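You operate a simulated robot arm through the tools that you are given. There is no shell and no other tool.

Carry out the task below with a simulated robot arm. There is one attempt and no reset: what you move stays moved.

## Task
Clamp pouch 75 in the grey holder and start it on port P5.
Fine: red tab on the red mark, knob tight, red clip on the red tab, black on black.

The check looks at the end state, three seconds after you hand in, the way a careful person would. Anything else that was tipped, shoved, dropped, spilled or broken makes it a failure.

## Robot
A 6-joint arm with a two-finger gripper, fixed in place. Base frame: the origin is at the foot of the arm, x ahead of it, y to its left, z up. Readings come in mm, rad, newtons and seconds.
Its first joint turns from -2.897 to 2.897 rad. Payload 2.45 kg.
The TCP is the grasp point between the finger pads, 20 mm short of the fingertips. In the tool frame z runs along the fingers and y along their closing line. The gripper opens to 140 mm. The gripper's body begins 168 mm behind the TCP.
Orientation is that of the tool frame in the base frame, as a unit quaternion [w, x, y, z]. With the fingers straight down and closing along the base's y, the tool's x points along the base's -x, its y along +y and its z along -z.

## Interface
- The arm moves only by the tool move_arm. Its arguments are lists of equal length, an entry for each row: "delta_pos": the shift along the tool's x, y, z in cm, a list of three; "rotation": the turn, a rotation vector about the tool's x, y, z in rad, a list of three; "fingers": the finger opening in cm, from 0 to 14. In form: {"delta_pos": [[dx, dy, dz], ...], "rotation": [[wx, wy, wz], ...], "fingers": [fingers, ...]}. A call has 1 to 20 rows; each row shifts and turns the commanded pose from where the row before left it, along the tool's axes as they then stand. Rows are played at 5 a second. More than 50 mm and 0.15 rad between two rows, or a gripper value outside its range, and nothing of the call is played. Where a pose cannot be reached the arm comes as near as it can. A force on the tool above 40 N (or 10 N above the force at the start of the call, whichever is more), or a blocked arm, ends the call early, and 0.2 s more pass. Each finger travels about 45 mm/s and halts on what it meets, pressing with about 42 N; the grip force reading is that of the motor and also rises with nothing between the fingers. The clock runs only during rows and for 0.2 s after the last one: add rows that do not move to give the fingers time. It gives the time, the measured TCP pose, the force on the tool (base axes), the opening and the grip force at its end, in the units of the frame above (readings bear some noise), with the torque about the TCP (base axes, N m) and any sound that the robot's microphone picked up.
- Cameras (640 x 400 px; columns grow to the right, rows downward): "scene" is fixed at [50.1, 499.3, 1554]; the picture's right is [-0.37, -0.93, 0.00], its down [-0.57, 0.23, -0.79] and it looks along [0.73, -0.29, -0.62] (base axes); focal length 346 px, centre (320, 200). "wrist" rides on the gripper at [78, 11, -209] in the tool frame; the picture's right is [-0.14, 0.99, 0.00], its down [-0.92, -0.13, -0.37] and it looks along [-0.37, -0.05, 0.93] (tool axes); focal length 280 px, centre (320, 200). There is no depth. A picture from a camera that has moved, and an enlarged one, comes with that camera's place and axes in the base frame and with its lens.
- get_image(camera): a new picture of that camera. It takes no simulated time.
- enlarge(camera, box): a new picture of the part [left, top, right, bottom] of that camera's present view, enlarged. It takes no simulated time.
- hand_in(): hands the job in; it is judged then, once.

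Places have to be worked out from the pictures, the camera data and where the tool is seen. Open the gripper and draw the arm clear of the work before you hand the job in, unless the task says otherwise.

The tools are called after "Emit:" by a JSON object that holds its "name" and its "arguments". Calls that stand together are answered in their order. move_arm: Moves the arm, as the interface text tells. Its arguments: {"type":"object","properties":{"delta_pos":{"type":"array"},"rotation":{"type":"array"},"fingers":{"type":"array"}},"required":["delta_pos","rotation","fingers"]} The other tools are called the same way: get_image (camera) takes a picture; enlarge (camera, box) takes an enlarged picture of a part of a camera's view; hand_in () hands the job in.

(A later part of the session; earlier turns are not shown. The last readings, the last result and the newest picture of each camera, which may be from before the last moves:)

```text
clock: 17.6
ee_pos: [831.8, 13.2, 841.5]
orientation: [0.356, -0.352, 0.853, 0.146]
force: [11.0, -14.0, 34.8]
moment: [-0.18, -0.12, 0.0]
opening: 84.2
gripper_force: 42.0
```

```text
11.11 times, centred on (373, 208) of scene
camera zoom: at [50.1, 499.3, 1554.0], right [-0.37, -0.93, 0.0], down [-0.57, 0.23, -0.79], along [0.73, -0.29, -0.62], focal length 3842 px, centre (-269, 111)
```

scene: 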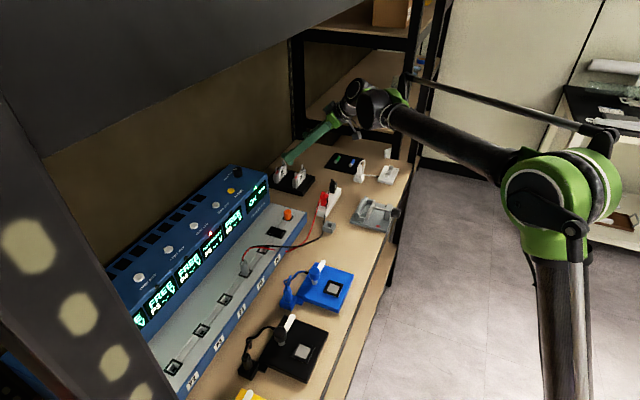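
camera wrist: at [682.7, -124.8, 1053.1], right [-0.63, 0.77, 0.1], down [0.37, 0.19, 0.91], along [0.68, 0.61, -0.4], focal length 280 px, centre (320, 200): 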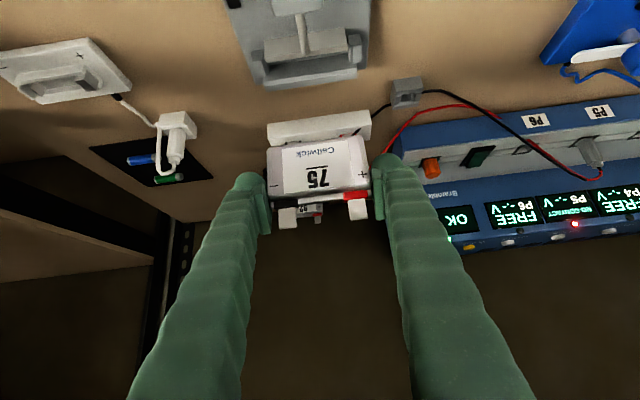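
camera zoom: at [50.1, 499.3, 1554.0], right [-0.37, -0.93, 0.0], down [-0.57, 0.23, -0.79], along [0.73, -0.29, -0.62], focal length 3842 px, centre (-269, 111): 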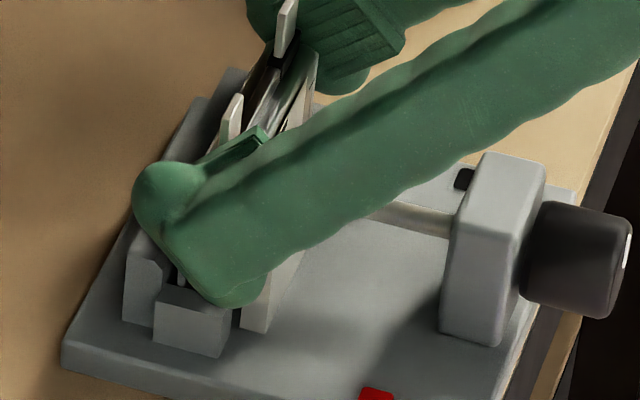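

Contact: 35 N up and ~18 N toward +u, suggesting the left-end post's lead-in is being touched. I'll back up 6 mm and look closely before correcting.

Emit:
{"name": "move_arm", "arguments": {"delta_pos": [[-0.4, 0, -0.4], [0, 0, 0]], "rotation": [[0, 0, 0], [0, 0, 0]], "fingers": [7, 7]}}

Emit:
{"name": "enlarge", "arguments": {"camera": "wrist", "box": [260, 80, 380, 180]}}

Emit:
{"name": "enlarge", "arguments": {"camera": "scene", "box": [358, 200, 382, 224]}}

```text
clock: 18.2
ee_pos: [831.5, 13.9, 845.3]
orientation: [0.354, -0.353, 0.854, 0.146]
force: [6.2, -8.2, -3.2]
moment: [-0.48, -0.34, 0.14]
opening: 83.9
gripper_force: 42.5
```

```text
4.00 times, centred on (320, 130) of wrist
camera zoom: at [679.7, -121.3, 937.2], right [-0.63, 0.77, 0.1], down [0.37, 0.19, 0.91], along [0.68, 0.61, -0.4], focal length 1122 px, centre (320, 480)
```

zoom: 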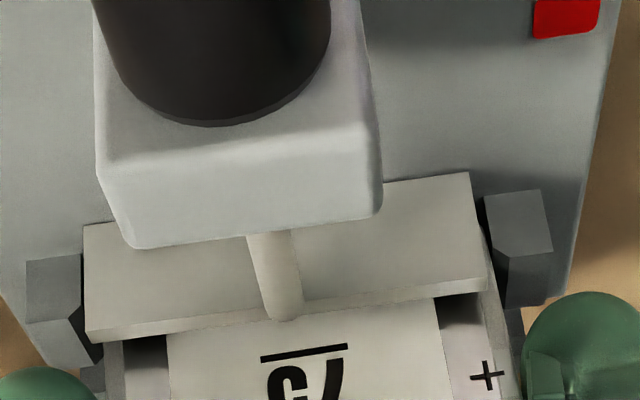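

```text
16.00 times, centred on (370, 212) of scene
camera zoom: at [50.1, 499.3, 1554.0], right [-0.37, -0.93, 0.0], down [-0.57, 0.23, -0.79], along [0.73, -0.29, -0.62], focal length 5533 px, centre (-480, 8)
```

zoom: 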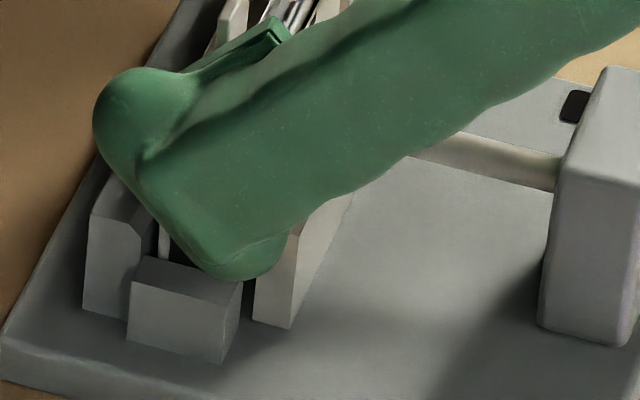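

The pouch is hugging the −u (red) post: there's a visible gap at its other end. I'll shift +u by 2 mm and check the forces.

Emit:
{"name": "move_arm", "arguments": {"delta_pos": [[-0.1, -0.1, -0.1], [0, -0.1, 0], [0, 0, 0]], "rotation": [[0, 0, 0], [0, 0, 0], [0, 0, 0]], "fingers": [7, 7, 7]}}

Emit:
{"name": "enlarge", "arguments": {"camera": "wrist", "box": [260, 100, 380, 200]}}

```text
clock: 19.0
ee_pos: [832.7, 12.8, 847.4]
orientation: [0.354, -0.354, 0.853, 0.147]
force: [-0.1, 0.4, -1.3]
moment: [0.03, -0.02, 0.05]
opening: 83.8
gripper_force: 42.4
```

```text
4.00 times, centred on (320, 150) of wrist
camera zoom: at [681.4, -122.5, 938.8], right [-0.63, 0.77, 0.1], down [0.37, 0.19, 0.91], along [0.68, 0.61, -0.4], focal length 1122 px, centre (320, 400)
```

zoom: 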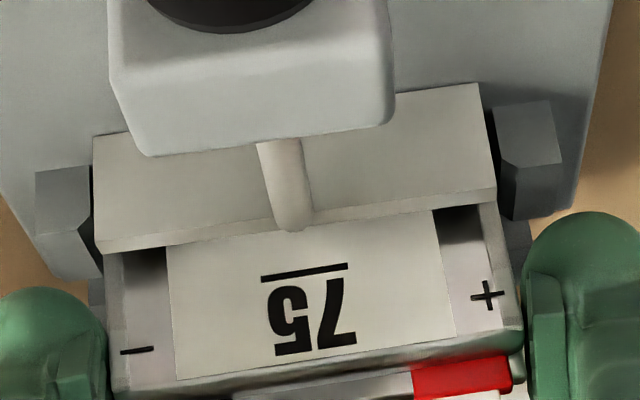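

Force is back to just the pouch's weight. I'll lower another 5 mm in small steps.

Emit:
{"name": "move_arm", "arguments": {"delta_pos": [[0.12, 0, 0.12], [0.12, 0, 0.12], [0.12, 0, 0.12], [0, 0, 0]], "rotation": [[0, 0, 0], [0, 0, 0], [0, 0, 0], [0, 0, 0]], "fingers": [7, 7, 7, 7]}}

Emit:
{"name": "enlarge", "arguments": {"camera": "scene", "box": [355, 195, 385, 225]}}

```text
clock: 20.0
ee_pos: [833.3, 12.4, 843.7]
orientation: [0.354, -0.354, 0.853, 0.146]
force: [2.2, -2.6, 18.2]
moment: [0.48, 0.39, 0.0]
opening: 83.7
gripper_force: 42.0
```

```text
13.33 times, centred on (370, 210) of scene
camera zoom: at [50.1, 499.3, 1554.0], right [-0.37, -0.93, 0.0], down [-0.57, 0.23, -0.79], along [0.73, -0.29, -0.62], focal length 4611 px, centre (-347, 67)
```

zoom: 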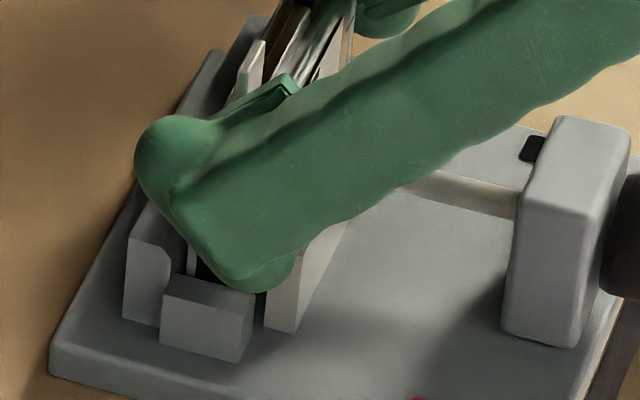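

The −u lower corner of the pouch is still catching on that post's lead-in (contact torque puts it ~40 mm to −u). I'll raise 3 mm, shift +u another 1.5 mm, and lower again in small steps.

Emit:
{"name": "move_arm", "arguments": {"delta_pos": [[-0.25, 0, -0.25], [0, -0.15, 0], [0.12, 0, 0.12], [0.12, 0, 0.12], [0.1, 0, 0.1], [0, 0, 0]], "rotation": [[0, 0, 0], [0, 0, 0], [0, 0, 0], [0, 0, 0], [0, 0, 0], [0, 0, 0]], "fingers": [7, 7, 7, 7, 7, 7]}}

Emit:
{"name": "enlarge", "arguments": {"camera": "wrist", "box": [260, 100, 380, 200]}}

```text
clock: 21.4
ee_pos: [834.7, 12.3, 841.8]
orientation: [0.355, -0.353, 0.853, 0.146]
force: [-2.1, 3.7, 24.5]
moment: [0.44, 0.21, 0.06]
opening: 83.7
gripper_force: 42.0
```

```text
4.00 times, centred on (320, 150) of wrist
camera zoom: at [682.5, -124.0, 933.4], right [-0.63, 0.77, 0.1], down [0.36, 0.18, 0.91], along [0.68, 0.61, -0.4], focal length 1122 px, centre (320, 400)
```

zoom: 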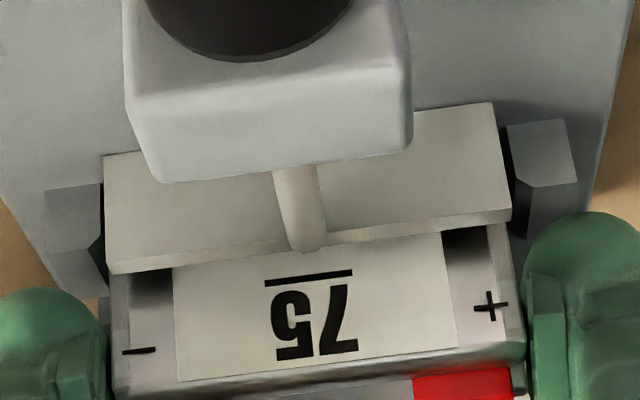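

Contact is now nearly central (both ends), so the pouch may be near the slot floor or sitting on both lead-ins. I'll zoom in hard from the scene camera.

Emit:
{"name": "enlarge", "arguments": {"camera": "scene", "box": [360, 206, 378, 222]}}

Emit:
{"name": "enlarge", "arguments": {"camera": "scene", "box": [365, 190, 392, 216]}}

Emit:
{"name": "enlarge", "arguments": {"camera": "wrist", "box": [340, 120, 390, 170]}}

Emit:
{"name": "enlarge", "arguments": {"camera": "wrist", "box": [255, 140, 305, 190]}}

```text
16.00 times, centred on (369, 214) of scene
camera zoom: at [50.1, 499.3, 1554.0], right [-0.37, -0.93, 0.0], down [-0.57, 0.23, -0.79], along [0.73, -0.29, -0.62], focal length 5533 px, centre (-464, -24)
```

zoom: 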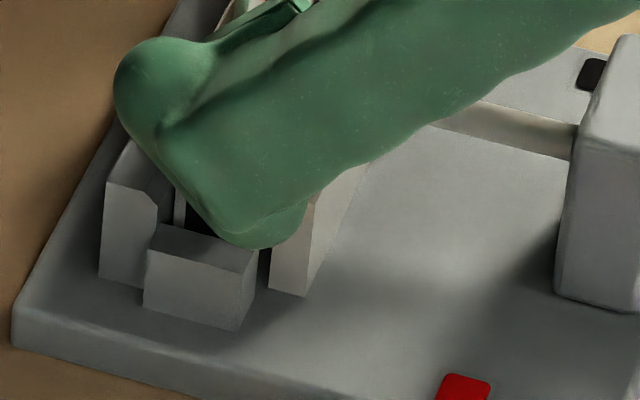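

```text
15.38 times, centred on (378, 203) of scene
camera zoom: at [50.1, 499.3, 1554.0], right [-0.37, -0.93, 0.0], down [-0.57, 0.23, -0.79], along [0.73, -0.29, -0.62], focal length 5320 px, centre (-580, 154)
```

zoom: 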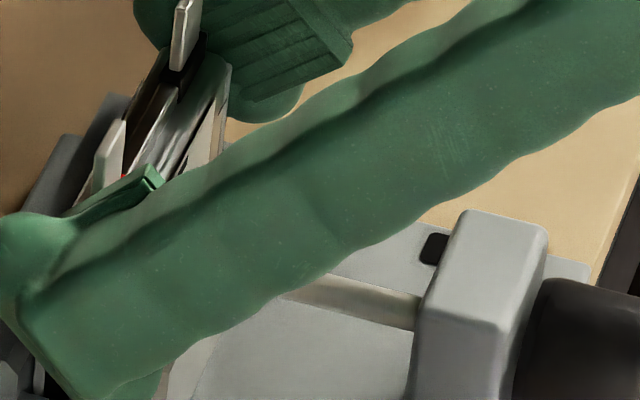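

```text
8.00 times, centred on (365, 145) of wrist
camera zoom: at [682.5, -124.0, 933.4], right [-0.63, 0.77, 0.1], down [0.36, 0.18, 0.91], along [0.68, 0.61, -0.4], focal length 2243 px, centre (-40, 640)
```

zoom: 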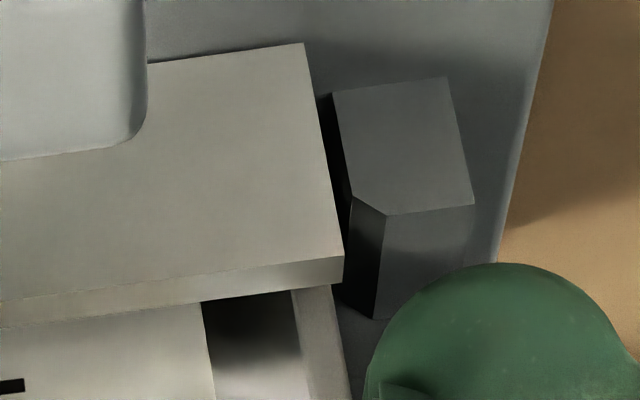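

```text
8.00 times, centred on (280, 165) of wrist
camera zoom: at [682.5, -124.0, 933.4], right [-0.63, 0.77, 0.1], down [0.36, 0.18, 0.91], along [0.68, 0.61, -0.4], focal length 2243 px, centre (640, 480)
```

zoom: 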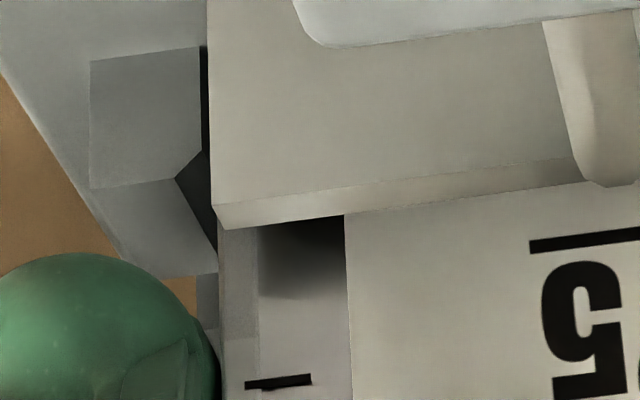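

All evidence (contact centred under the pouch, lateral force small, pouch levelled) says it is bearing on the slot floor. I'll ease the downward push by ~1 mm and open the fingers slightly to release it.

Emit:
{"name": "move_arm", "arguments": {"delta_pos": [[-0.07, 0, -0.07], [0, 0, 0], [0, 0, 0], [0, 0, 0], [0, 0, 0], [0, 0, 0]], "rotation": [[0, 0, 0], [0, 0, 0], [0, 0, 0], [0, 0, 0], [0, 0, 0], [0, 0, 0]], "fingers": [7, 7, 8.5, 8.7, 9.0, 9.2]}}

Emit:
{"name": "enlarge", "arguments": {"camera": "wrist", "box": [240, 80, 400, 240]}}

Emit:
{"name": "enlarge", "arguments": {"camera": "scene", "box": [350, 185, 400, 230]}}

```text
clock: 22.8
ee_pos: [833.7, 12.5, 841.4]
orientation: [0.354, -0.354, 0.853, 0.147]
force: [0.0, -0.5, 0.0]
moment: [0.04, 0.01, 0.02]
opening: 92.2
gripper_force: 0.1
```

```text
2.50 times, centred on (320, 160) of wrist
camera zoom: at [682.4, -124.1, 933.7], right [-0.63, 0.77, 0.1], down [0.37, 0.19, 0.91], along [0.68, 0.61, -0.4], focal length 701 px, centre (320, 300)
```

zoom: 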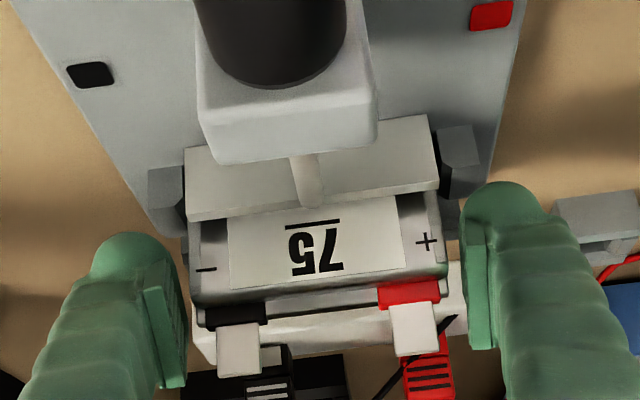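

```text
8.89 times, centred on (375, 208) of scene
camera zoom: at [50.1, 499.3, 1554.0], right [-0.37, -0.93, 0.0], down [-0.57, 0.23, -0.79], along [0.73, -0.29, -0.62], focal length 3074 px, centre (-169, 133)
```

zoom: 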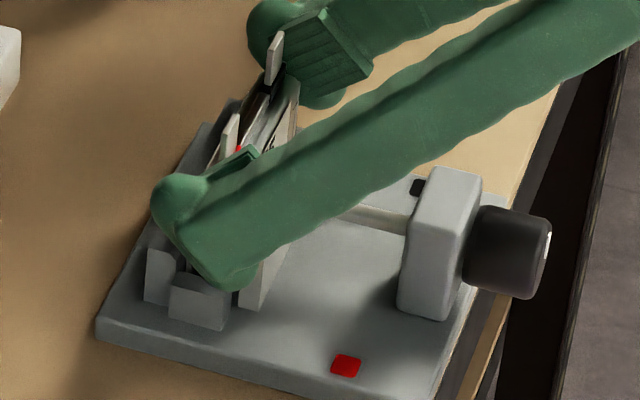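

The pouch didn't drop on release, so it is standing in the slot. I'll open a bit more and retract straight up to inspect.

Emit:
{"name": "move_arm", "arguments": {"delta_pos": [[0, 0, 0], [-0.8, 0, -0.8], [-1.5, 0, -1.5], [-2.0, 0, -2.0], [-2.5, 0, -2.5], [-2.5, 0, -2.5], [0, 0, 0]], "rotation": [[0, 0, 0], [0, 0, 0], [0, 0, 0], [0, 0, 0], [0, 0, 0], [0, 0, 0], [0, 0, 0]], "fingers": [10, 10, 10, 10, 10, 10, 10]}}

Emit:
{"name": "get_image", "arguments": {"camera": "wrist"}}

Emit:
{"name": "enlarge", "arguments": {"camera": "scene", "box": [350, 185, 400, 230]}}

```text
clock: 24.4
ee_pos: [833.5, 12.8, 973.6]
orientation: [0.354, -0.353, 0.854, 0.147]
force: [0.0, 0.6, -0.2]
moment: [0.0, -0.03, 0.01]
opening: 99.8
gripper_force: 0.1
```

```text
taken
camera wrist: at [682.1, -124.3, 1065.2], right [-0.63, 0.77, 0.1], down [0.37, 0.19, 0.91], along [0.68, 0.61, -0.4], focal length 280 px, centre (320, 200)
```

wrist: 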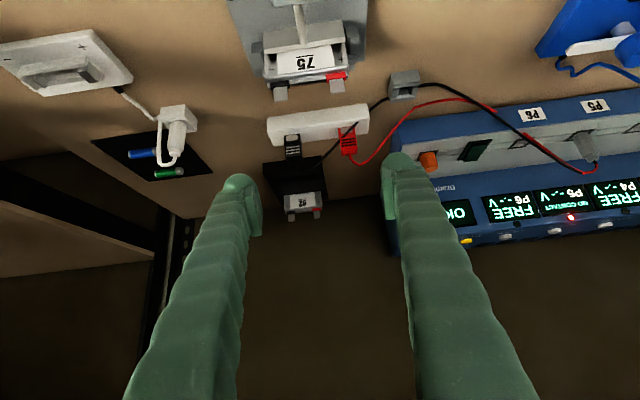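

```text
8.89 times, centred on (375, 208) of scene
camera zoom: at [50.1, 499.3, 1554.0], right [-0.37, -0.93, 0.0], down [-0.57, 0.23, -0.79], along [0.73, -0.29, -0.62], focal length 3074 px, centre (-169, 133)
```

zoom: 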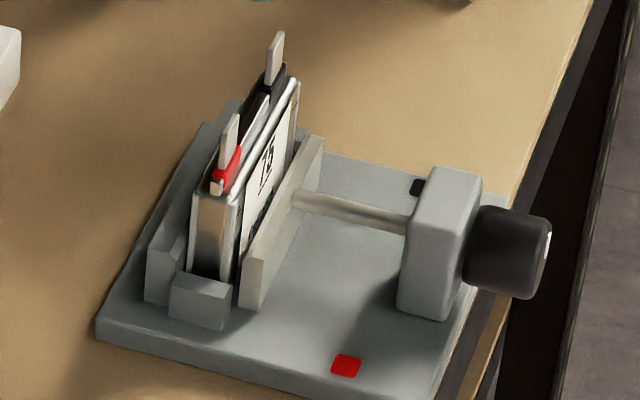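

The pouch stands in the slot with the red tab on the red-mark side. I'll inspect its seating closely from both cameras.

Emit:
{"name": "enlarge", "arguments": {"camera": "scene", "box": [358, 188, 388, 224]}}

Emit:
{"name": "enlarge", "arguments": {"camera": "wrist", "box": [245, 0, 385, 110]}}

```text
11.11 times, centred on (373, 206) of scene
camera zoom: at [50.1, 499.3, 1554.0], right [-0.37, -0.93, 0.0], down [-0.57, 0.23, -0.79], along [0.73, -0.29, -0.62], focal length 3842 px, centre (-269, 133)
```

zoom: 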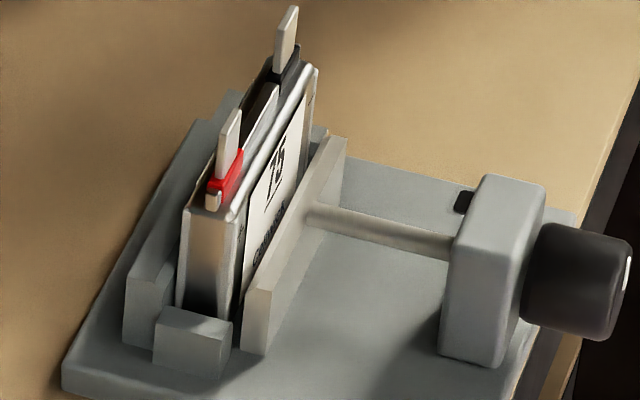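

```text
3.64 times, centred on (315, 55) of wrist
camera zoom: at [682.1, -124.3, 1065.2], right [-0.63, 0.77, 0.1], down [0.37, 0.19, 0.91], along [0.68, 0.61, -0.4], focal length 1020 px, centre (338, 727)
```

zoom: 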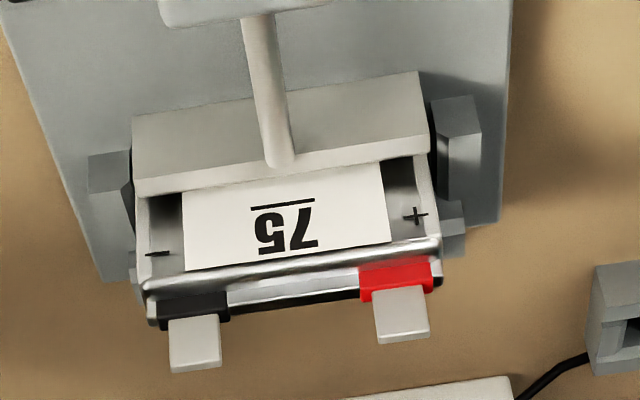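

Pouch is upright, level and centred. Now the knob: its axis is along +n at u≈580, z≈820, front face at n≈490. I'll back off toward the front and swing the tool to horizontal, still high up.

Emit:
{"name": "move_arm", "arguments": {"delta_pos": [[3.02, 0, -2.56], [3.02, 0, -2.56], [3.02, 0, -2.56], [3.02, 0, -2.56], [0, 0, 0], [0, 0, 0], [0, 0, 0], [0, 0, 0], [0, 0, 0], [0, 0, 0], [0, 0, 0]], "rotation": [[0, 0, 0], [0, 0, 0], [0, 0, 0], [0, 0, 0], [0, -0.1309, 0], [0, -0.1309, 0], [0, -0.1309, 0], [0, -0.1309, 0], [0, -0.1309, 0], [0, -0.1309, 0], [0, 0, 0]], "fingers": [10, 10, 10, 10, 8, 6, 5, 5, 5, 5, 5]}}

Emit:
{"name": "get_image", "arguments": {"camera": "wrist"}}

Emit:
{"name": "get_image", "arguments": {"camera": "scene"}}

```text
clock: 26.8
ee_pos: [721.1, -99.1, 961.6]
orientation: [0.654, -0.27, 0.653, 0.271]
force: [-0.8, -0.3, -0.7]
moment: [0.02, -0.02, -0.03]
opening: 50.1
gripper_force: 0.2
```

```text
taken
camera wrist: at [565.9, -240.0, 881.4], right [-0.7, 0.7, 0.14], down [-0.17, -0.35, 0.92], along [0.69, 0.62, 0.37], focal length 280 px, centre (320, 200)
```

wrist: 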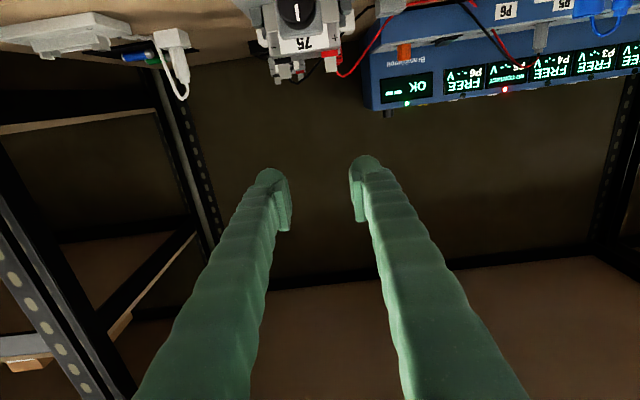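

```text
taken
```

scene: 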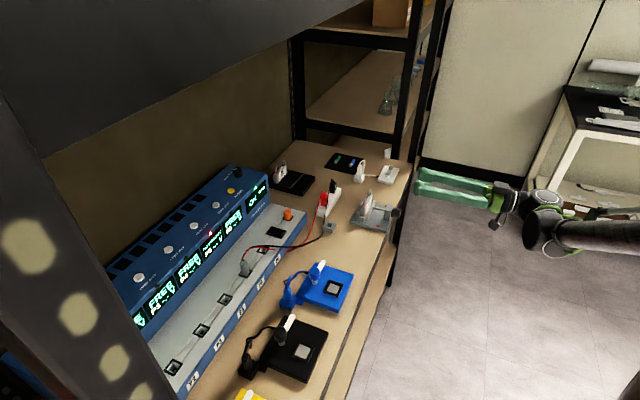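

Tool is horizontal at (n 440, u 580). I'll lower to the knob's height, staying 30 mm short of it, and check alignment.

Emit:
{"name": "move_arm", "arguments": {"delta_pos": [[3.54, 0, 0], [3.54, 0, 0], [3.54, 0, 0], [3.54, 0, 0], [0, 0, 0]], "rotation": [[0, 0, 0], [0, 0, 0], [0, 0, 0], [0, 0, 0], [0, 0, 0]], "fingers": [5, 5, 5, 5, 5]}}

Emit:
{"name": "get_image", "arguments": {"camera": "wrist"}}

Emit:
{"name": "enlarge", "arguments": {"camera": "scene", "box": [350, 180, 450, 250]}}

```text
clock: 28.0
ee_pos: [724.0, -99.1, 816.7]
orientation: [0.653, -0.27, 0.654, 0.27]
force: [-0.7, 0.2, 0.4]
moment: [-0.01, -0.01, 0.0]
opening: 50.1
gripper_force: 0.0
```

```text
taken
camera wrist: at [567.9, -239.7, 737.3], right [-0.7, 0.7, 0.14], down [-0.17, -0.35, 0.92], along [0.69, 0.62, 0.37], focal length 280 px, centre (320, 200)
```

wrist: 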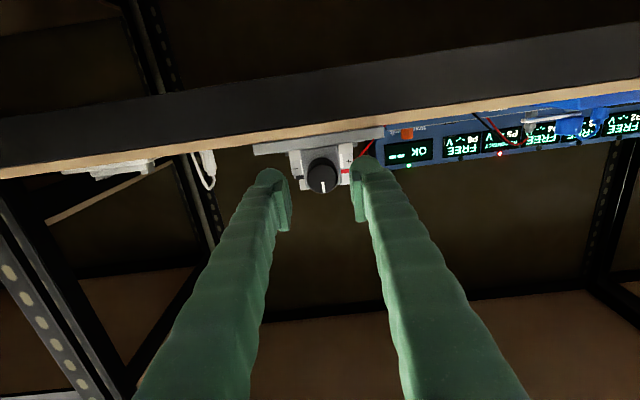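

```text
5.71 times, centred on (400, 215) of scene
camera zoom: at [50.1, 499.3, 1554.0], right [-0.37, -0.93, 0.0], down [-0.57, 0.23, -0.79], along [0.73, -0.29, -0.62], focal length 1976 px, centre (-137, 114)
```

zoom: 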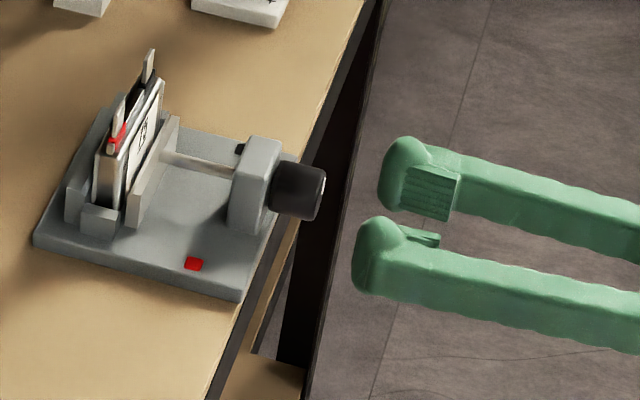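

Emit:
{"name": "enlarge", "arguments": {"camera": "wrist", "box": [250, 120, 390, 240]}}

```text
3.33 times, centred on (320, 180) of wrist
camera zoom: at [567.9, -239.7, 737.3], right [-0.7, 0.7, 0.14], down [-0.17, -0.35, 0.92], along [0.69, 0.62, 0.37], focal length 935 px, centre (320, 267)
```

zoom: 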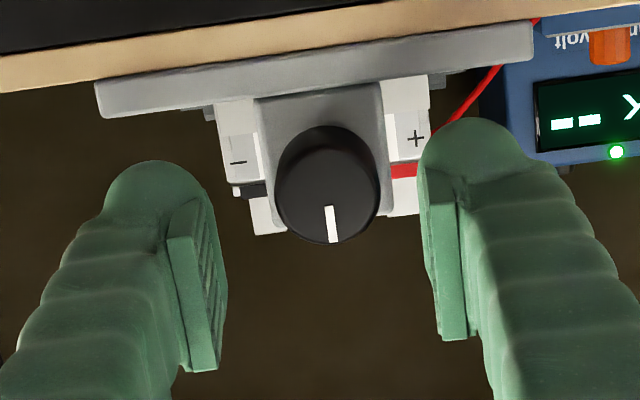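

Knob axis reads u≈580.4, z≈817.7. I'll make the small centring correction and pre-rotate the tool −1.4 rad about its axis (clear of everything) to get a long tightening stroke.

Emit:
{"name": "move_arm", "arguments": {"delta_pos": [[-0.1, 0.13, 0], [0, 0, 0], [0, 0, 0], [0, 0, 0], [0, 0, 0], [0, 0, 0], [0, 0, 0], [0, 0, 0], [0, 0, 0], [0, 0, 0], [0, 0, 0], [0, 0, 0]], "rotation": [[0, 0, 0], [0, 0, -0.14], [0, 0, -0.14], [0, 0, -0.14], [0, 0, -0.14], [0, 0, -0.14], [0, 0, -0.14], [0, 0, -0.14], [0, 0, -0.14], [0, 0, -0.14], [0, 0, -0.14], [0, 0, 0]], "fingers": [5, 5, 5, 5, 5, 5, 5, 5, 5, 5, 5, 5]}}

Emit:
{"name": "get_image", "arguments": {"camera": "wrist"}}

Emit:
{"name": "enlarge", "arguments": {"camera": "scene", "box": [350, 180, 450, 250]}}

```text
clock: 30.6
ee_pos: [722.2, -98.4, 820.4]
orientation: [0.674, -0.628, 0.325, -0.214]
force: [-1.1, 0.3, -0.7]
moment: [-0.05, -0.01, 0.0]
opening: 50.1
gripper_force: 0.1
```

```text
taken
camera wrist: at [626.7, -300.1, 795.7], right [-0.21, 0.21, -0.95], down [-0.89, 0.37, 0.28], along [0.41, 0.91, 0.11], focal length 280 px, centre (320, 200)
```

wrist: 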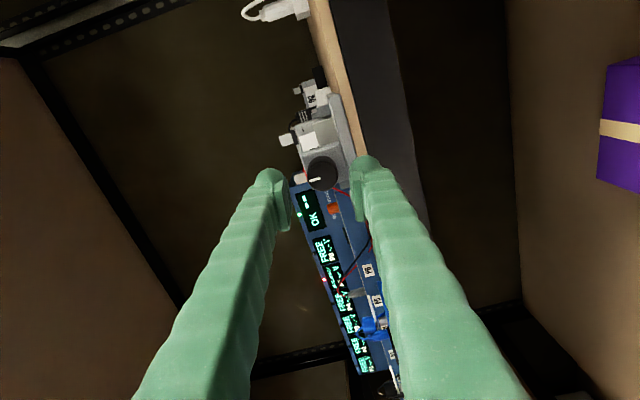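

```text
5.71 times, centred on (400, 215) of scene
camera zoom: at [50.1, 499.3, 1554.0], right [-0.37, -0.93, 0.0], down [-0.57, 0.23, -0.79], along [0.73, -0.29, -0.62], focal length 1976 px, centre (-137, 114)
```

zoom: 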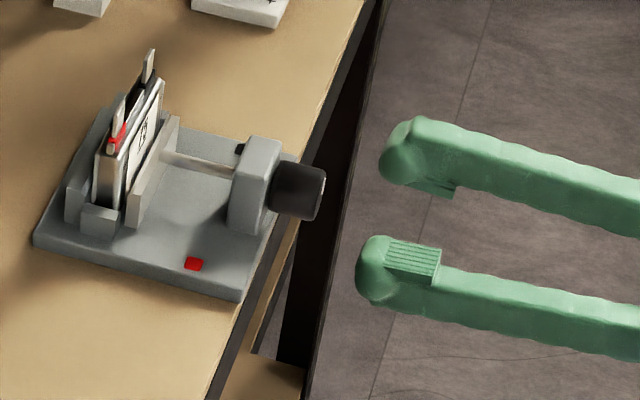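

Emit:
{"name": "enlarge", "arguments": {"camera": "wrist", "box": [250, 120, 390, 240]}}

```text
3.33 times, centred on (320, 180) of wrist
camera zoom: at [626.7, -300.1, 795.7], right [-0.21, 0.21, -0.95], down [-0.89, 0.37, 0.28], along [0.41, 0.91, 0.11], focal length 935 px, centre (320, 267)
```

zoom: 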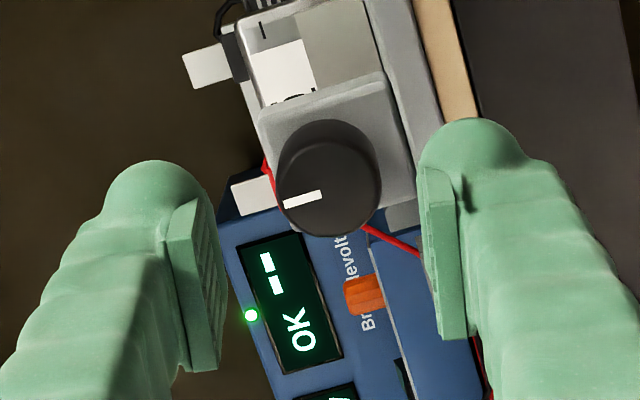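

In tool axes the knob is ~2.5 mm off along the closing line. I'll correct that and advance 46 mm so the pads straddle the knob without closing yet.

Emit:
{"name": "move_arm", "arguments": {"delta_pos": [[0, 0.25, 0], [0, 0, 1.5], [0, 0, 1.5], [0, 0, 1.0], [0, 0, 0.6], [0, 0, 0]], "rotation": [[0, 0, 0], [0, 0, 0], [0, 0, 0], [0, 0, 0], [0, 0, 0], [0, 0, 0]], "fingers": [5, 5, 5, 5, 5, 5]}}

Emit:
{"name": "enlarge", "arguments": {"camera": "wrist", "box": [250, 120, 390, 240]}}

Emit:
{"name": "enlarge", "arguments": {"camera": "scene", "box": [360, 185, 430, 235]}}

```text
clock: 32.0
ee_pos: [754.5, -65.4, 818.1]
orientation: [0.674, -0.628, 0.326, -0.214]
force: [-0.2, -0.6, -0.2]
moment: [-0.01, 0.01, 0.01]
opening: 50.2
gripper_force: 0.1
```

```text
3.33 times, centred on (320, 180) of wrist
camera zoom: at [658.8, -267.3, 792.8], right [-0.21, 0.22, -0.95], down [-0.89, 0.37, 0.28], along [0.41, 0.91, 0.11], focal length 935 px, centre (320, 267)
```

zoom: 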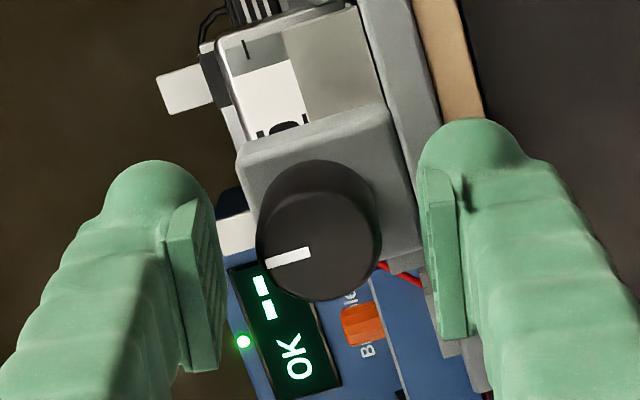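

```text
8.00 times, centred on (395, 210) of scene
camera zoom: at [50.1, 499.3, 1554.0], right [-0.37, -0.93, 0.0], down [-0.57, 0.23, -0.79], along [0.73, -0.29, -0.62], focal length 2766 px, centre (-280, 120)
```

zoom: 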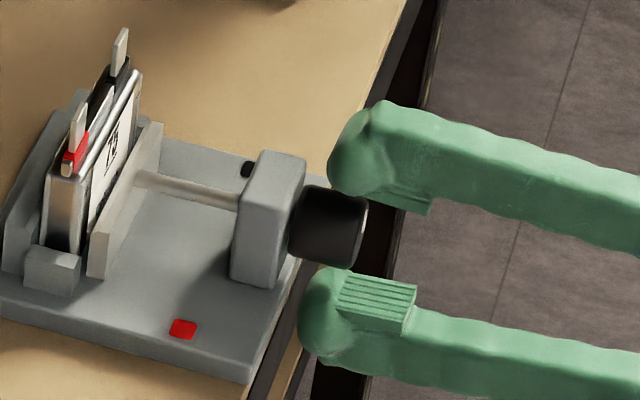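

The pads straddle the knob and the tool axis lines up with its centre. I'll advance 4 mm more and close on it.

Emit:
{"name": "move_arm", "arguments": {"delta_pos": [[0, 0, 0.4], [0, 0, 0], [0, 0, 0], [0, 0, 0], [0, 0, 0], [0, 0, 0]], "rotation": [[0, 0, 0], [0, 0, 0], [0, 0, 0], [0, 0, 0], [0, 0, 0], [0, 0, 0]], "fingers": [5, 4, 3.5, 3, 2.5, 2]}}

Emit:
{"name": "enlarge", "arguments": {"camera": "wrist", "box": [250, 120, 390, 240]}}

```text
clock: 33.4
ee_pos: [756.6, -63.7, 818.1]
orientation: [0.674, -0.627, 0.326, -0.214]
force: [-2.3, 0.1, -8.8]
moment: [-0.07, 0.09, 0.01]
opening: 29.4
gripper_force: 39.1
```

```text
3.33 times, centred on (320, 180) of wrist
camera zoom: at [661.6, -264.8, 793.3], right [-0.21, 0.21, -0.95], down [-0.89, 0.37, 0.28], along [0.41, 0.91, 0.11], focal length 935 px, centre (320, 267)
```

zoom: 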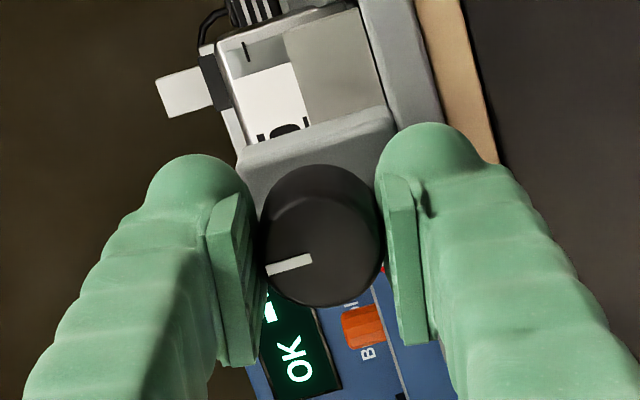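

Gripped at 29.4 mm. I'll turn a first 0.7 rad clockwise (tightening, about +n) and read the torque and jaw movement.

Emit:
{"name": "move_arm", "arguments": {"delta_pos": [[0, 0.05, 0], [0, 0, 0], [0, 0, 0], [0, 0, 0], [0, 0, 0], [0, 0, 0]], "rotation": [[0, 0, 0], [0, 0, 0.14], [0, 0, 0.14], [0, 0, 0.14], [0, 0, 0.14], [0, 0, 0.14]], "fingers": [2, 2, 2, 2, 2, 2]}}

Emit:
{"name": "enlarge", "arguments": {"camera": "wrist", "box": [250, 120, 390, 240]}}

Emit:
{"name": "enlarge", "arguments": {"camera": "scene", "box": [360, 185, 430, 235]}}

```text
clock: 34.8
ee_pos: [757.5, -63.4, 818.2]
orientation: [0.708, -0.476, 0.521, 0.03]
force: [9.6, -3.7, 35.2]
moment: [0.22, -0.18, -0.17]
opening: 29.5
gripper_force: 45.3
```

```text
3.33 times, centred on (320, 180) of wrist
camera zoom: at [638.1, -241.1, 749.7], right [-0.6, 0.6, -0.53], down [-0.61, 0.09, 0.79], along [0.52, 0.79, 0.31], focal length 935 px, centre (320, 267)
```

zoom: 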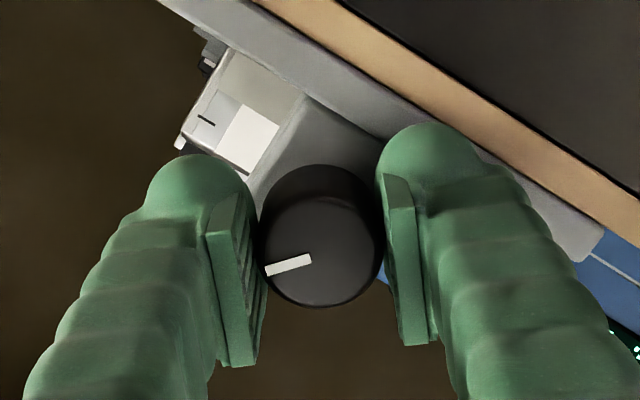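

```text
8.00 times, centred on (395, 210) of scene
camera zoom: at [50.1, 499.3, 1554.0], right [-0.37, -0.93, 0.0], down [-0.57, 0.23, -0.79], along [0.73, -0.29, -0.62], focal length 2766 px, centre (-280, 120)
```

zoom: 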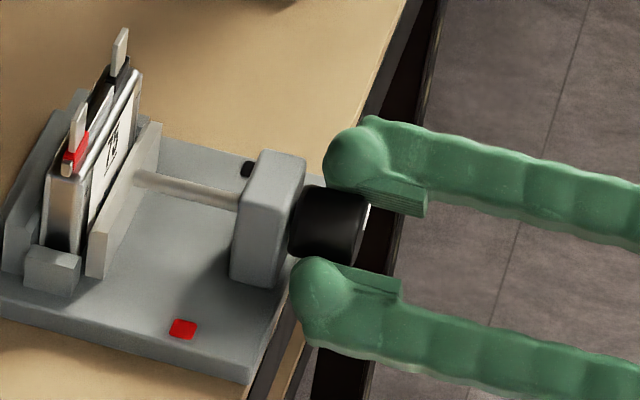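

The knob turned with the gripper with no slip, but a 35 N side load built up because the grip is slightly off-centre. I'll nudge the tool up ~0.8 mm to relieve it and read the force.

Emit:
{"name": "move_arm", "arguments": {"delta_pos": [[-0.06, -0.05, 0], [0, 0, 0]], "rotation": [[0, 0, 0], [0, 0, 0]], "fingers": [2, 2]}}

```text
clock: 35.4
ee_pos: [757.1, -64.1, 817.7]
orientation: [0.707, -0.478, 0.521, 0.03]
force: [9.6, -6.4, 23.7]
moment: [0.19, -0.18, -0.05]
opening: 29.3
gripper_force: 44.7
```

Stiffness is about 15 N/mm, so I'll correct a further 1.5 mm up and 0.75 mm toward +u.

Emit:
{"name": "move_arm", "arguments": {"delta_pos": [[-0.067, -0.154, 0], [0, 0, 0]], "rotation": [[0, 0, 0], [0, 0, 0]], "fingers": [2, 2]}}

Emit:
{"name": "enlarge", "arguments": {"camera": "scene", "box": [355, 180, 405, 230]}}

```text
clock: 36.0
ee_pos: [756.5, -62.4, 819.2]
orientation: [0.706, -0.479, 0.521, 0.031]
force: [-7.8, -7.7, -20.3]
moment: [-0.4, 0.37, -0.24]
opening: 29.4
gripper_force: 45.1
```

```text
8.00 times, centred on (380, 205) of scene
camera zoom: at [50.1, 499.3, 1554.0], right [-0.37, -0.93, 0.0], down [-0.57, 0.23, -0.79], along [0.73, -0.29, -0.62], focal length 2766 px, centre (-160, 160)
```

zoom: 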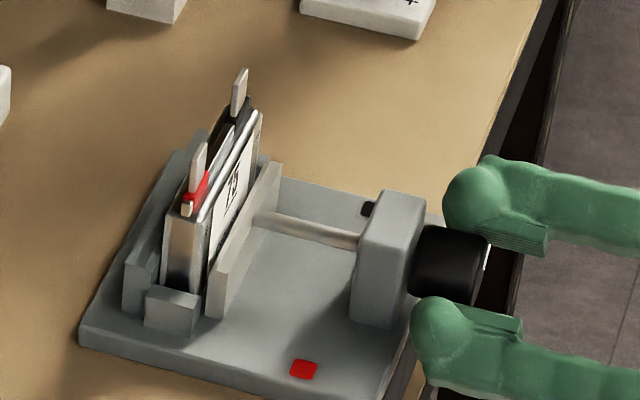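

Slight overshoot; I'll take back half (0.7 mm) and continue the stroke in shorter segments, watching force.

Emit:
{"name": "move_arm", "arguments": {"delta_pos": [[0.054, 0.045, 0], [0, 0, 0], [0, 0, 0], [0, 0, 0], [0, 0, 0]], "rotation": [[0, 0, 0], [0, 0, 0.12], [0, 0, 0.12], [0, 0, 0.12], [0, 0, 0.12]], "fingers": [2, 2, 2, 2, 2]}}

Emit:
{"name": "enlarge", "arguments": {"camera": "scene", "box": [355, 180, 405, 230]}}

```text
clock: 37.2
ee_pos: [755.7, -62.2, 818.8]
orientation: [0.679, -0.34, 0.62, 0.198]
force: [-25.8, -9.2, -25.2]
moment: [-0.26, 0.26, 0.18]
opening: 29.6
gripper_force: 45.4
```

```text
8.00 times, centred on (380, 205) of scene
camera zoom: at [50.1, 499.3, 1554.0], right [-0.37, -0.93, 0.0], down [-0.57, 0.23, -0.79], along [0.73, -0.29, -0.62], focal length 2766 px, centre (-160, 160)
```

zoom: 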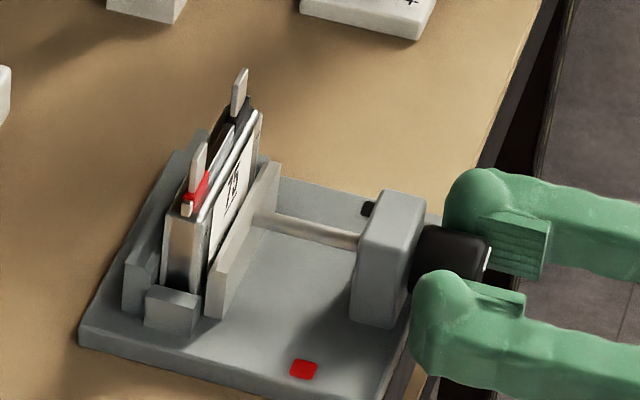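

The jaw has advanced ~2 mm toward the pouch. The side/axial loads come from grip misalignment, so I'll release, let the forces zero out, and re-centre before continuing.

Emit:
{"name": "move_arm", "arguments": {"delta_pos": [[0, 0, 0], [0, 0, 0], [0, 0, 0], [0, 0, 0]], "rotation": [[0, 0, 0], [0, 0, 0], [0, 0, 0], [0, 0, 0]], "fingers": [3.4, 4, 4, 4]}}

Emit:
{"name": "enlarge", "arguments": {"camera": "wrist", "box": [250, 120, 390, 240]}}

Emit:
{"name": "enlarge", "arguments": {"camera": "scene", "box": [358, 190, 408, 230]}}

```text
clock: 38.2
ee_pos: [757.5, -62.9, 818.8]
orientation: [0.679, -0.341, 0.619, 0.197]
force: [0.4, 0.6, 0.5]
moment: [-0.02, 0.01, 0.03]
opening: 40.2
gripper_force: 0.0
```

```text
3.33 times, centred on (320, 180) of wrist
camera zoom: at [613.7, -215.7, 738.9], right [-0.7, 0.7, -0.08], down [-0.31, -0.21, 0.93], along [0.64, 0.68, 0.37], focal length 935 px, centre (320, 267)
```

zoom: 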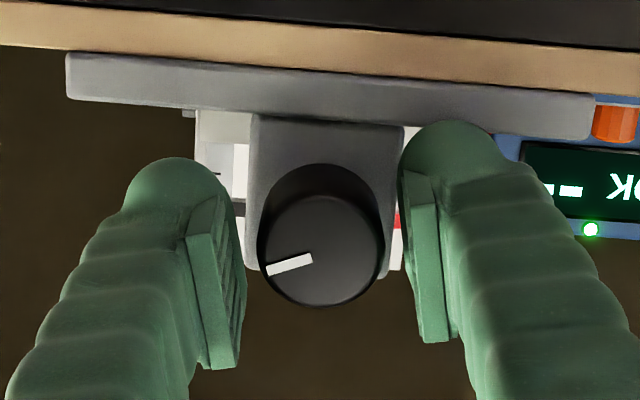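

```text
10.00 times, centred on (383, 210) of scene
camera zoom: at [50.1, 499.3, 1554.0], right [-0.37, -0.93, 0.0], down [-0.57, 0.23, -0.79], along [0.73, -0.29, -0.62], focal length 3458 px, centre (-310, 100)
```

zoom: 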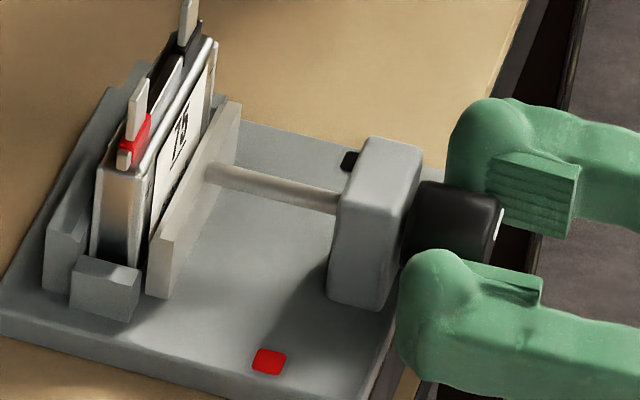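

The knob turned cleanly (jaw advanced ~1.3 mm for 1.2 rad), and the tool axis is now well centred on it. I'll swing back with fingers open to start a full stroke.

Emit:
{"name": "move_arm", "arguments": {"delta_pos": [[0, 0, 0], [0, 0, 0], [0, 0, 0], [0, 0, 0], [0, 0, 0], [0, 0, 0], [0, 0, 0], [0, 0, 0], [0, 0, 0], [0, 0, 0]], "rotation": [[0, 0, -0.14], [0, 0, -0.14], [0, 0, -0.14], [0, 0, -0.14], [0, 0, -0.14], [0, 0, -0.14], [0, 0, -0.14], [0, 0, -0.14], [0, 0, -0.14], [0, 0, 0]], "fingers": [4, 4, 4, 4, 4, 4, 4, 4, 4, 4]}}

Emit:
{"name": "enlarge", "arguments": {"camera": "wrist", "box": [250, 120, 390, 240]}}

```text
clock: 40.4
ee_pos: [758.2, -62.5, 818.6]
orientation: [0.666, -0.638, 0.312, -0.227]
force: [0.4, -0.3, -0.1]
moment: [-0.02, -0.02, -0.01]
opening: 39.7
gripper_force: 0.1
```

```text
3.33 times, centred on (320, 180) of wrist
camera zoom: at [663.3, -265.1, 799.3], right [-0.19, 0.18, -0.96], down [-0.89, 0.38, 0.25], along [0.41, 0.91, 0.09], focal length 935 px, centre (320, 267)
```

zoom: 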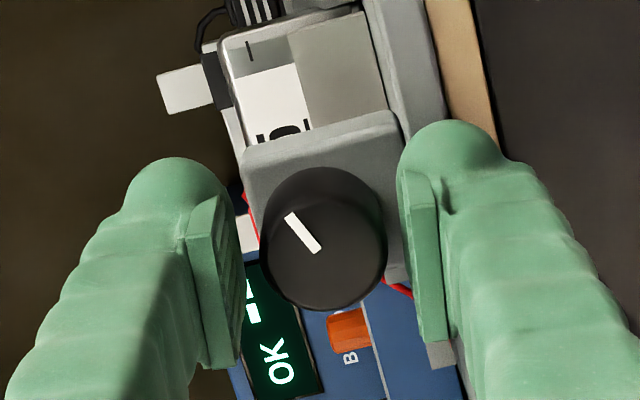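

Nearly centred; I'll nudge 0.6 mm along the closing line, then close on the knob.

Emit:
{"name": "move_arm", "arguments": {"delta_pos": [[-0.04, 0.06, 0], [0, 0, 0], [0, 0, 0], [0, 0, 0]], "rotation": [[0, 0, 0], [0, 0, 0], [0, 0, 0], [0, 0, 0]], "fingers": [4, 3.2, 2.6, 2]}}

```text
clock: 41.4
ee_pos: [757.8, -61.9, 818.2]
orientation: [0.666, -0.638, 0.314, -0.227]
force: [-2.0, -0.2, -7.9]
moment: [-0.05, 0.06, -0.15]
opening: 30.1
gripper_force: 35.6
```

Emit:
{"name": "move_arm", "arguments": {"delta_pos": [[0, 0.03, 0], [0, 0, 0], [0, 0, 0], [0, 0, 0], [0, 0, 0], [0, 0, 0], [0, 0, 0], [0, 0, 0], [0, 0, 0]], "rotation": [[0, 0, 0], [0, 0, 0.14], [0, 0, 0.14], [0, 0, 0.14], [0, 0, 0.14], [0, 0, 0.14], [0, 0, 0.14], [0, 0, 0.14], [0, 0, 0.14]], "fingers": [2, 2, 2, 2, 2, 2, 2, 2, 2]}}

```text
clock: 43.4
ee_pos: [757.0, -63.4, 817.9]
orientation: [0.692, -0.382, 0.594, 0.15]
force: [17.3, 3.7, 18.7]
moment: [0.01, 0.02, -0.19]
opening: 29.7
gripper_force: 45.2
```

Turning well with moderate loads. I'll apply a small compliance correction and continue the stroke.

Emit:
{"name": "move_arm", "arguments": {"delta_pos": [[-0.05, -0.05, 0.04], [0, 0, 0], [0, 0, 0], [0, 0, 0], [0, 0, 0], [0, 0, 0], [0, 0, 0], [0, 0, 0], [0, 0, 0]], "rotation": [[0, 0, 0], [0, 0, 0.14], [0, 0, 0.14], [0, 0, 0.14], [0, 0, 0.14], [0, 0, 0.14], [0, 0, 0.14], [0, 0, 0.14], [0, 0, 0.14]], "fingers": [2, 2, 2, 2, 2, 2, 2, 2, 2]}}

Emit:
{"name": "enlarge", "arguments": {"camera": "scene", "box": [358, 190, 408, 230]}}

```text
clock: 45.4
ee_pos: [758.7, -63.2, 817.9]
orientation: [0.506, -0.008, 0.707, 0.494]
force: [6.0, 1.0, 3.7]
moment: [0.06, -0.04, -0.06]
opening: 29.3
gripper_force: 44.8
```

```text
10.00 times, centred on (383, 210) of scene
camera zoom: at [50.1, 499.3, 1554.0], right [-0.37, -0.93, 0.0], down [-0.57, 0.23, -0.79], along [0.73, -0.29, -0.62], focal length 3458 px, centre (-310, 100)
```

zoom: 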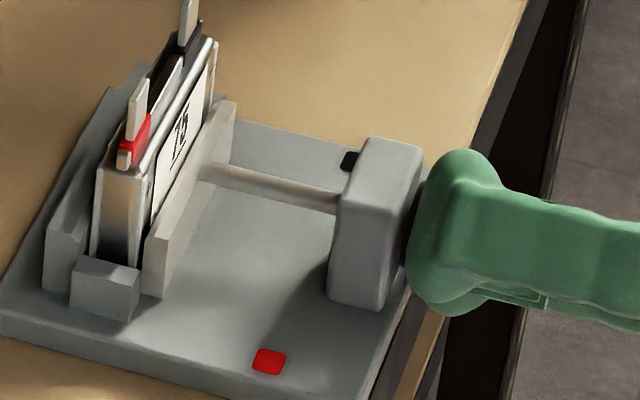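

The jaw is creeping toward the pouch (~4 mm per turn). Loads are low, so I'll extend the stroke another 1.1 rad.

Emit:
{"name": "move_arm", "arguments": {"delta_pos": [[0, 0, 0], [0, 0, 0], [0, 0, 0], [0, 0, 0], [0, 0, 0], [0, 0, 0], [0, 0, 0], [0, 0, 0]], "rotation": [[0, 0, 0.14], [0, 0, 0.14], [0, 0, 0.14], [0, 0, 0.14], [0, 0, 0.14], [0, 0, 0.14], [0, 0, 0.14], [0, 0, 0.14]], "fingers": [2, 2, 2, 2, 2, 2, 2, 2]}}

Emit:
{"name": "enlarge", "arguments": {"camera": "wrist", "box": [250, 120, 390, 240]}}

```text
clock: 47.2
ee_pos: [758.1, -62.7, 818.2]
orientation: [0.166, 0.368, 0.604, 0.687]
force: [-9.8, -2.2, -25.8]
moment: [-0.21, 0.24, 0.06]
opening: 29.5
gripper_force: 45.1
```

```text
3.33 times, centred on (320, 180) of wrist
camera zoom: at [559.3, -160.8, 851.6], right [0.31, -0.31, 0.9], down [0.33, -0.85, -0.4], along [0.89, 0.42, -0.16], focal length 935 px, centre (320, 267)
```

zoom: 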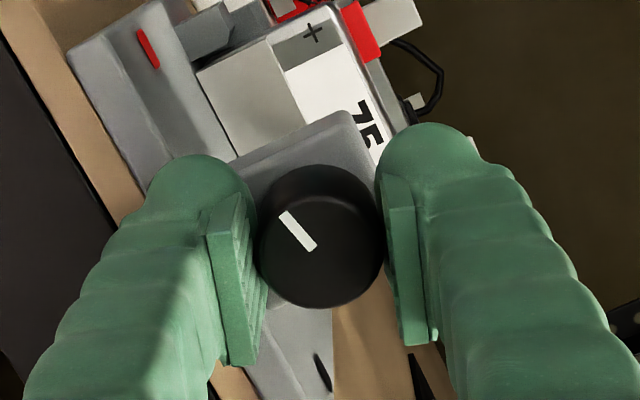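

That gives a 3.4 rad stroke without slip. I'll release and swing back for the next stroke.

Emit:
{"name": "move_arm", "arguments": {"delta_pos": [[0, 0, 0], [0, 0, 0], [0, 0, 0], [0, 0, 0], [0, 0, 0], [0, 0, 0], [0, 0, 0], [0, 0, 0], [0, 0, 0], [0, 0, 0], [0, 0, 0], [0, 0, 0], [0, 0, 0], [0, 0, 0], [0, 0, 0], [0, 0, 0], [0, 0, 0], [0, 0, 0], [0, 0, 0], [0, 0, 0]], "rotation": [[0, 0, 0], [0, 0, 0], [0, 0, -0.149], [0, 0, -0.149], [0, 0, -0.149], [0, 0, -0.149], [0, 0, -0.149], [0, 0, -0.149], [0, 0, -0.149], [0, 0, -0.149], [0, 0, -0.149], [0, 0, -0.149], [0, 0, -0.149], [0, 0, -0.149], [0, 0, -0.149], [0, 0, -0.149], [0, 0, -0.149], [0, 0, -0.149], [0, 0, -0.149], [0, 0, -0.149]], "fingers": [3.2, 4, 4, 4, 4, 4, 4, 4, 4, 4, 4, 4, 4, 4, 4, 4, 4, 4, 4, 4]}}

Emit:
{"name": "move_arm", "arguments": {"delta_pos": [[0, 0, 0], [0, 0, 0], [0, 0, 0], [0, 0, 0], [0, 0, 0], [0, 0, 0], [0, 0, 0], [0, 0, 0], [0, 0, 0]], "rotation": [[0, 0, -0.14], [0, 0, -0.14], [0, 0, -0.14], [0, 0, -0.14], [0, 0, -0.14], [0, 0, 0], [0, 0, 0], [0, 0, 0], [0, 0, 0]], "fingers": [4, 4, 4, 4, 4, 4, 3.3, 2.6, 2]}}

Emit:
{"name": "enlarge", "arguments": {"camera": "wrist", "box": [250, 120, 390, 240]}}

```text
clock: 51.4
ee_pos: [759.7, -63.4, 819.1]
orientation: [0.707, -0.505, 0.495, -0.006]
force: [-0.7, 0.4, 0.1]
moment: [0.01, 0.04, -0.03]
opening: 40.0
gripper_force: 0.1
```

```text
clock: 53.4
ee_pos: [758.5, -62.1, 818.7]
orientation: [0.663, -0.64, 0.315, -0.227]
force: [-4.7, 0.5, -12.8]
moment: [-0.13, 0.1, 0.02]
opening: 29.9
gripper_force: 25.6
out of reach, approached as far as the arm can: row 5
```

```text
3.33 times, centred on (320, 180) of wrist
camera zoom: at [663.4, -264.2, 800.4], right [-0.2, 0.17, -0.96], down [-0.89, 0.38, 0.25], along [0.41, 0.91, 0.08], focal length 935 px, centre (320, 267)
```

zoom: 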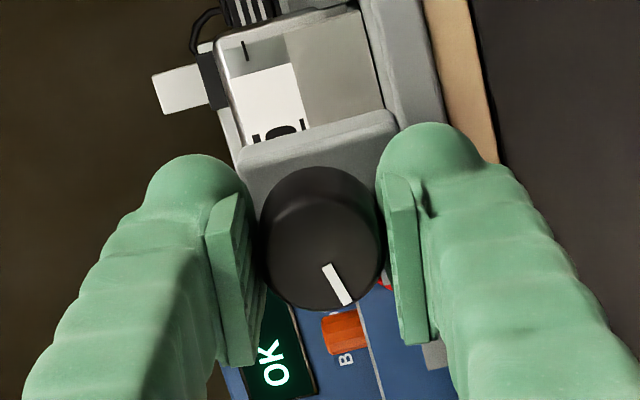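

The wrist's lower limit is here, so strokes can go further in the positive direction. Tightening again with a small centring correction.

Emit:
{"name": "move_arm", "arguments": {"delta_pos": [[0, 0.04, 0], [0, 0, 0], [0, 0, 0], [0, 0, 0], [0, 0, 0], [0, 0, 0], [0, 0, 0], [0, 0, 0], [0, 0, 0], [-0.05, -0.05, 0.0], [0, 0, 0], [0, 0, 0], [0, 0, 0], [0, 0, 0], [0, 0, 0], [0, 0, 0], [0, 0, 0], [0, 0, 0]], "rotation": [[0, 0, 0], [0, 0, 0.14], [0, 0, 0.14], [0, 0, 0.14], [0, 0, 0.14], [0, 0, 0.14], [0, 0, 0.14], [0, 0, 0.14], [0, 0, 0.14], [0, 0, 0], [0, 0, 0.14], [0, 0, 0.14], [0, 0, 0.14], [0, 0, 0.14], [0, 0, 0.14], [0, 0, 0.14], [0, 0, 0.14], [0, 0, 0.14]], "fingers": [2, 2, 2, 2, 2, 2, 2, 2, 2, 2, 2, 2, 2, 2, 2, 2, 2, 2]}}

Emit:
{"name": "enlarge", "arguments": {"camera": "scene", "box": [358, 190, 408, 230]}}

```text
clock: 57.2
ee_pos: [758.3, -63.4, 818.7]
orientation: [0.494, 0.005, 0.713, 0.499]
force: [-0.8, 1.3, 1.4]
moment: [-0.34, -0.36, 0.06]
opening: 29.8
gripper_force: 44.9
```

```text
10.00 times, centred on (383, 210) of scene
camera zoom: at [50.1, 499.3, 1554.0], right [-0.37, -0.93, 0.0], down [-0.57, 0.23, -0.79], along [0.73, -0.29, -0.62], focal length 3458 px, centre (-310, 100)
```

zoom: 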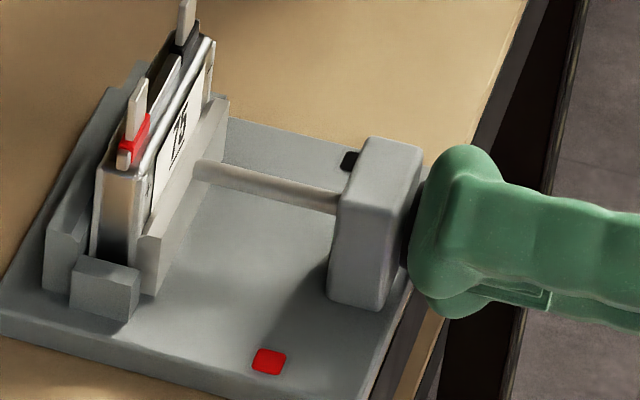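

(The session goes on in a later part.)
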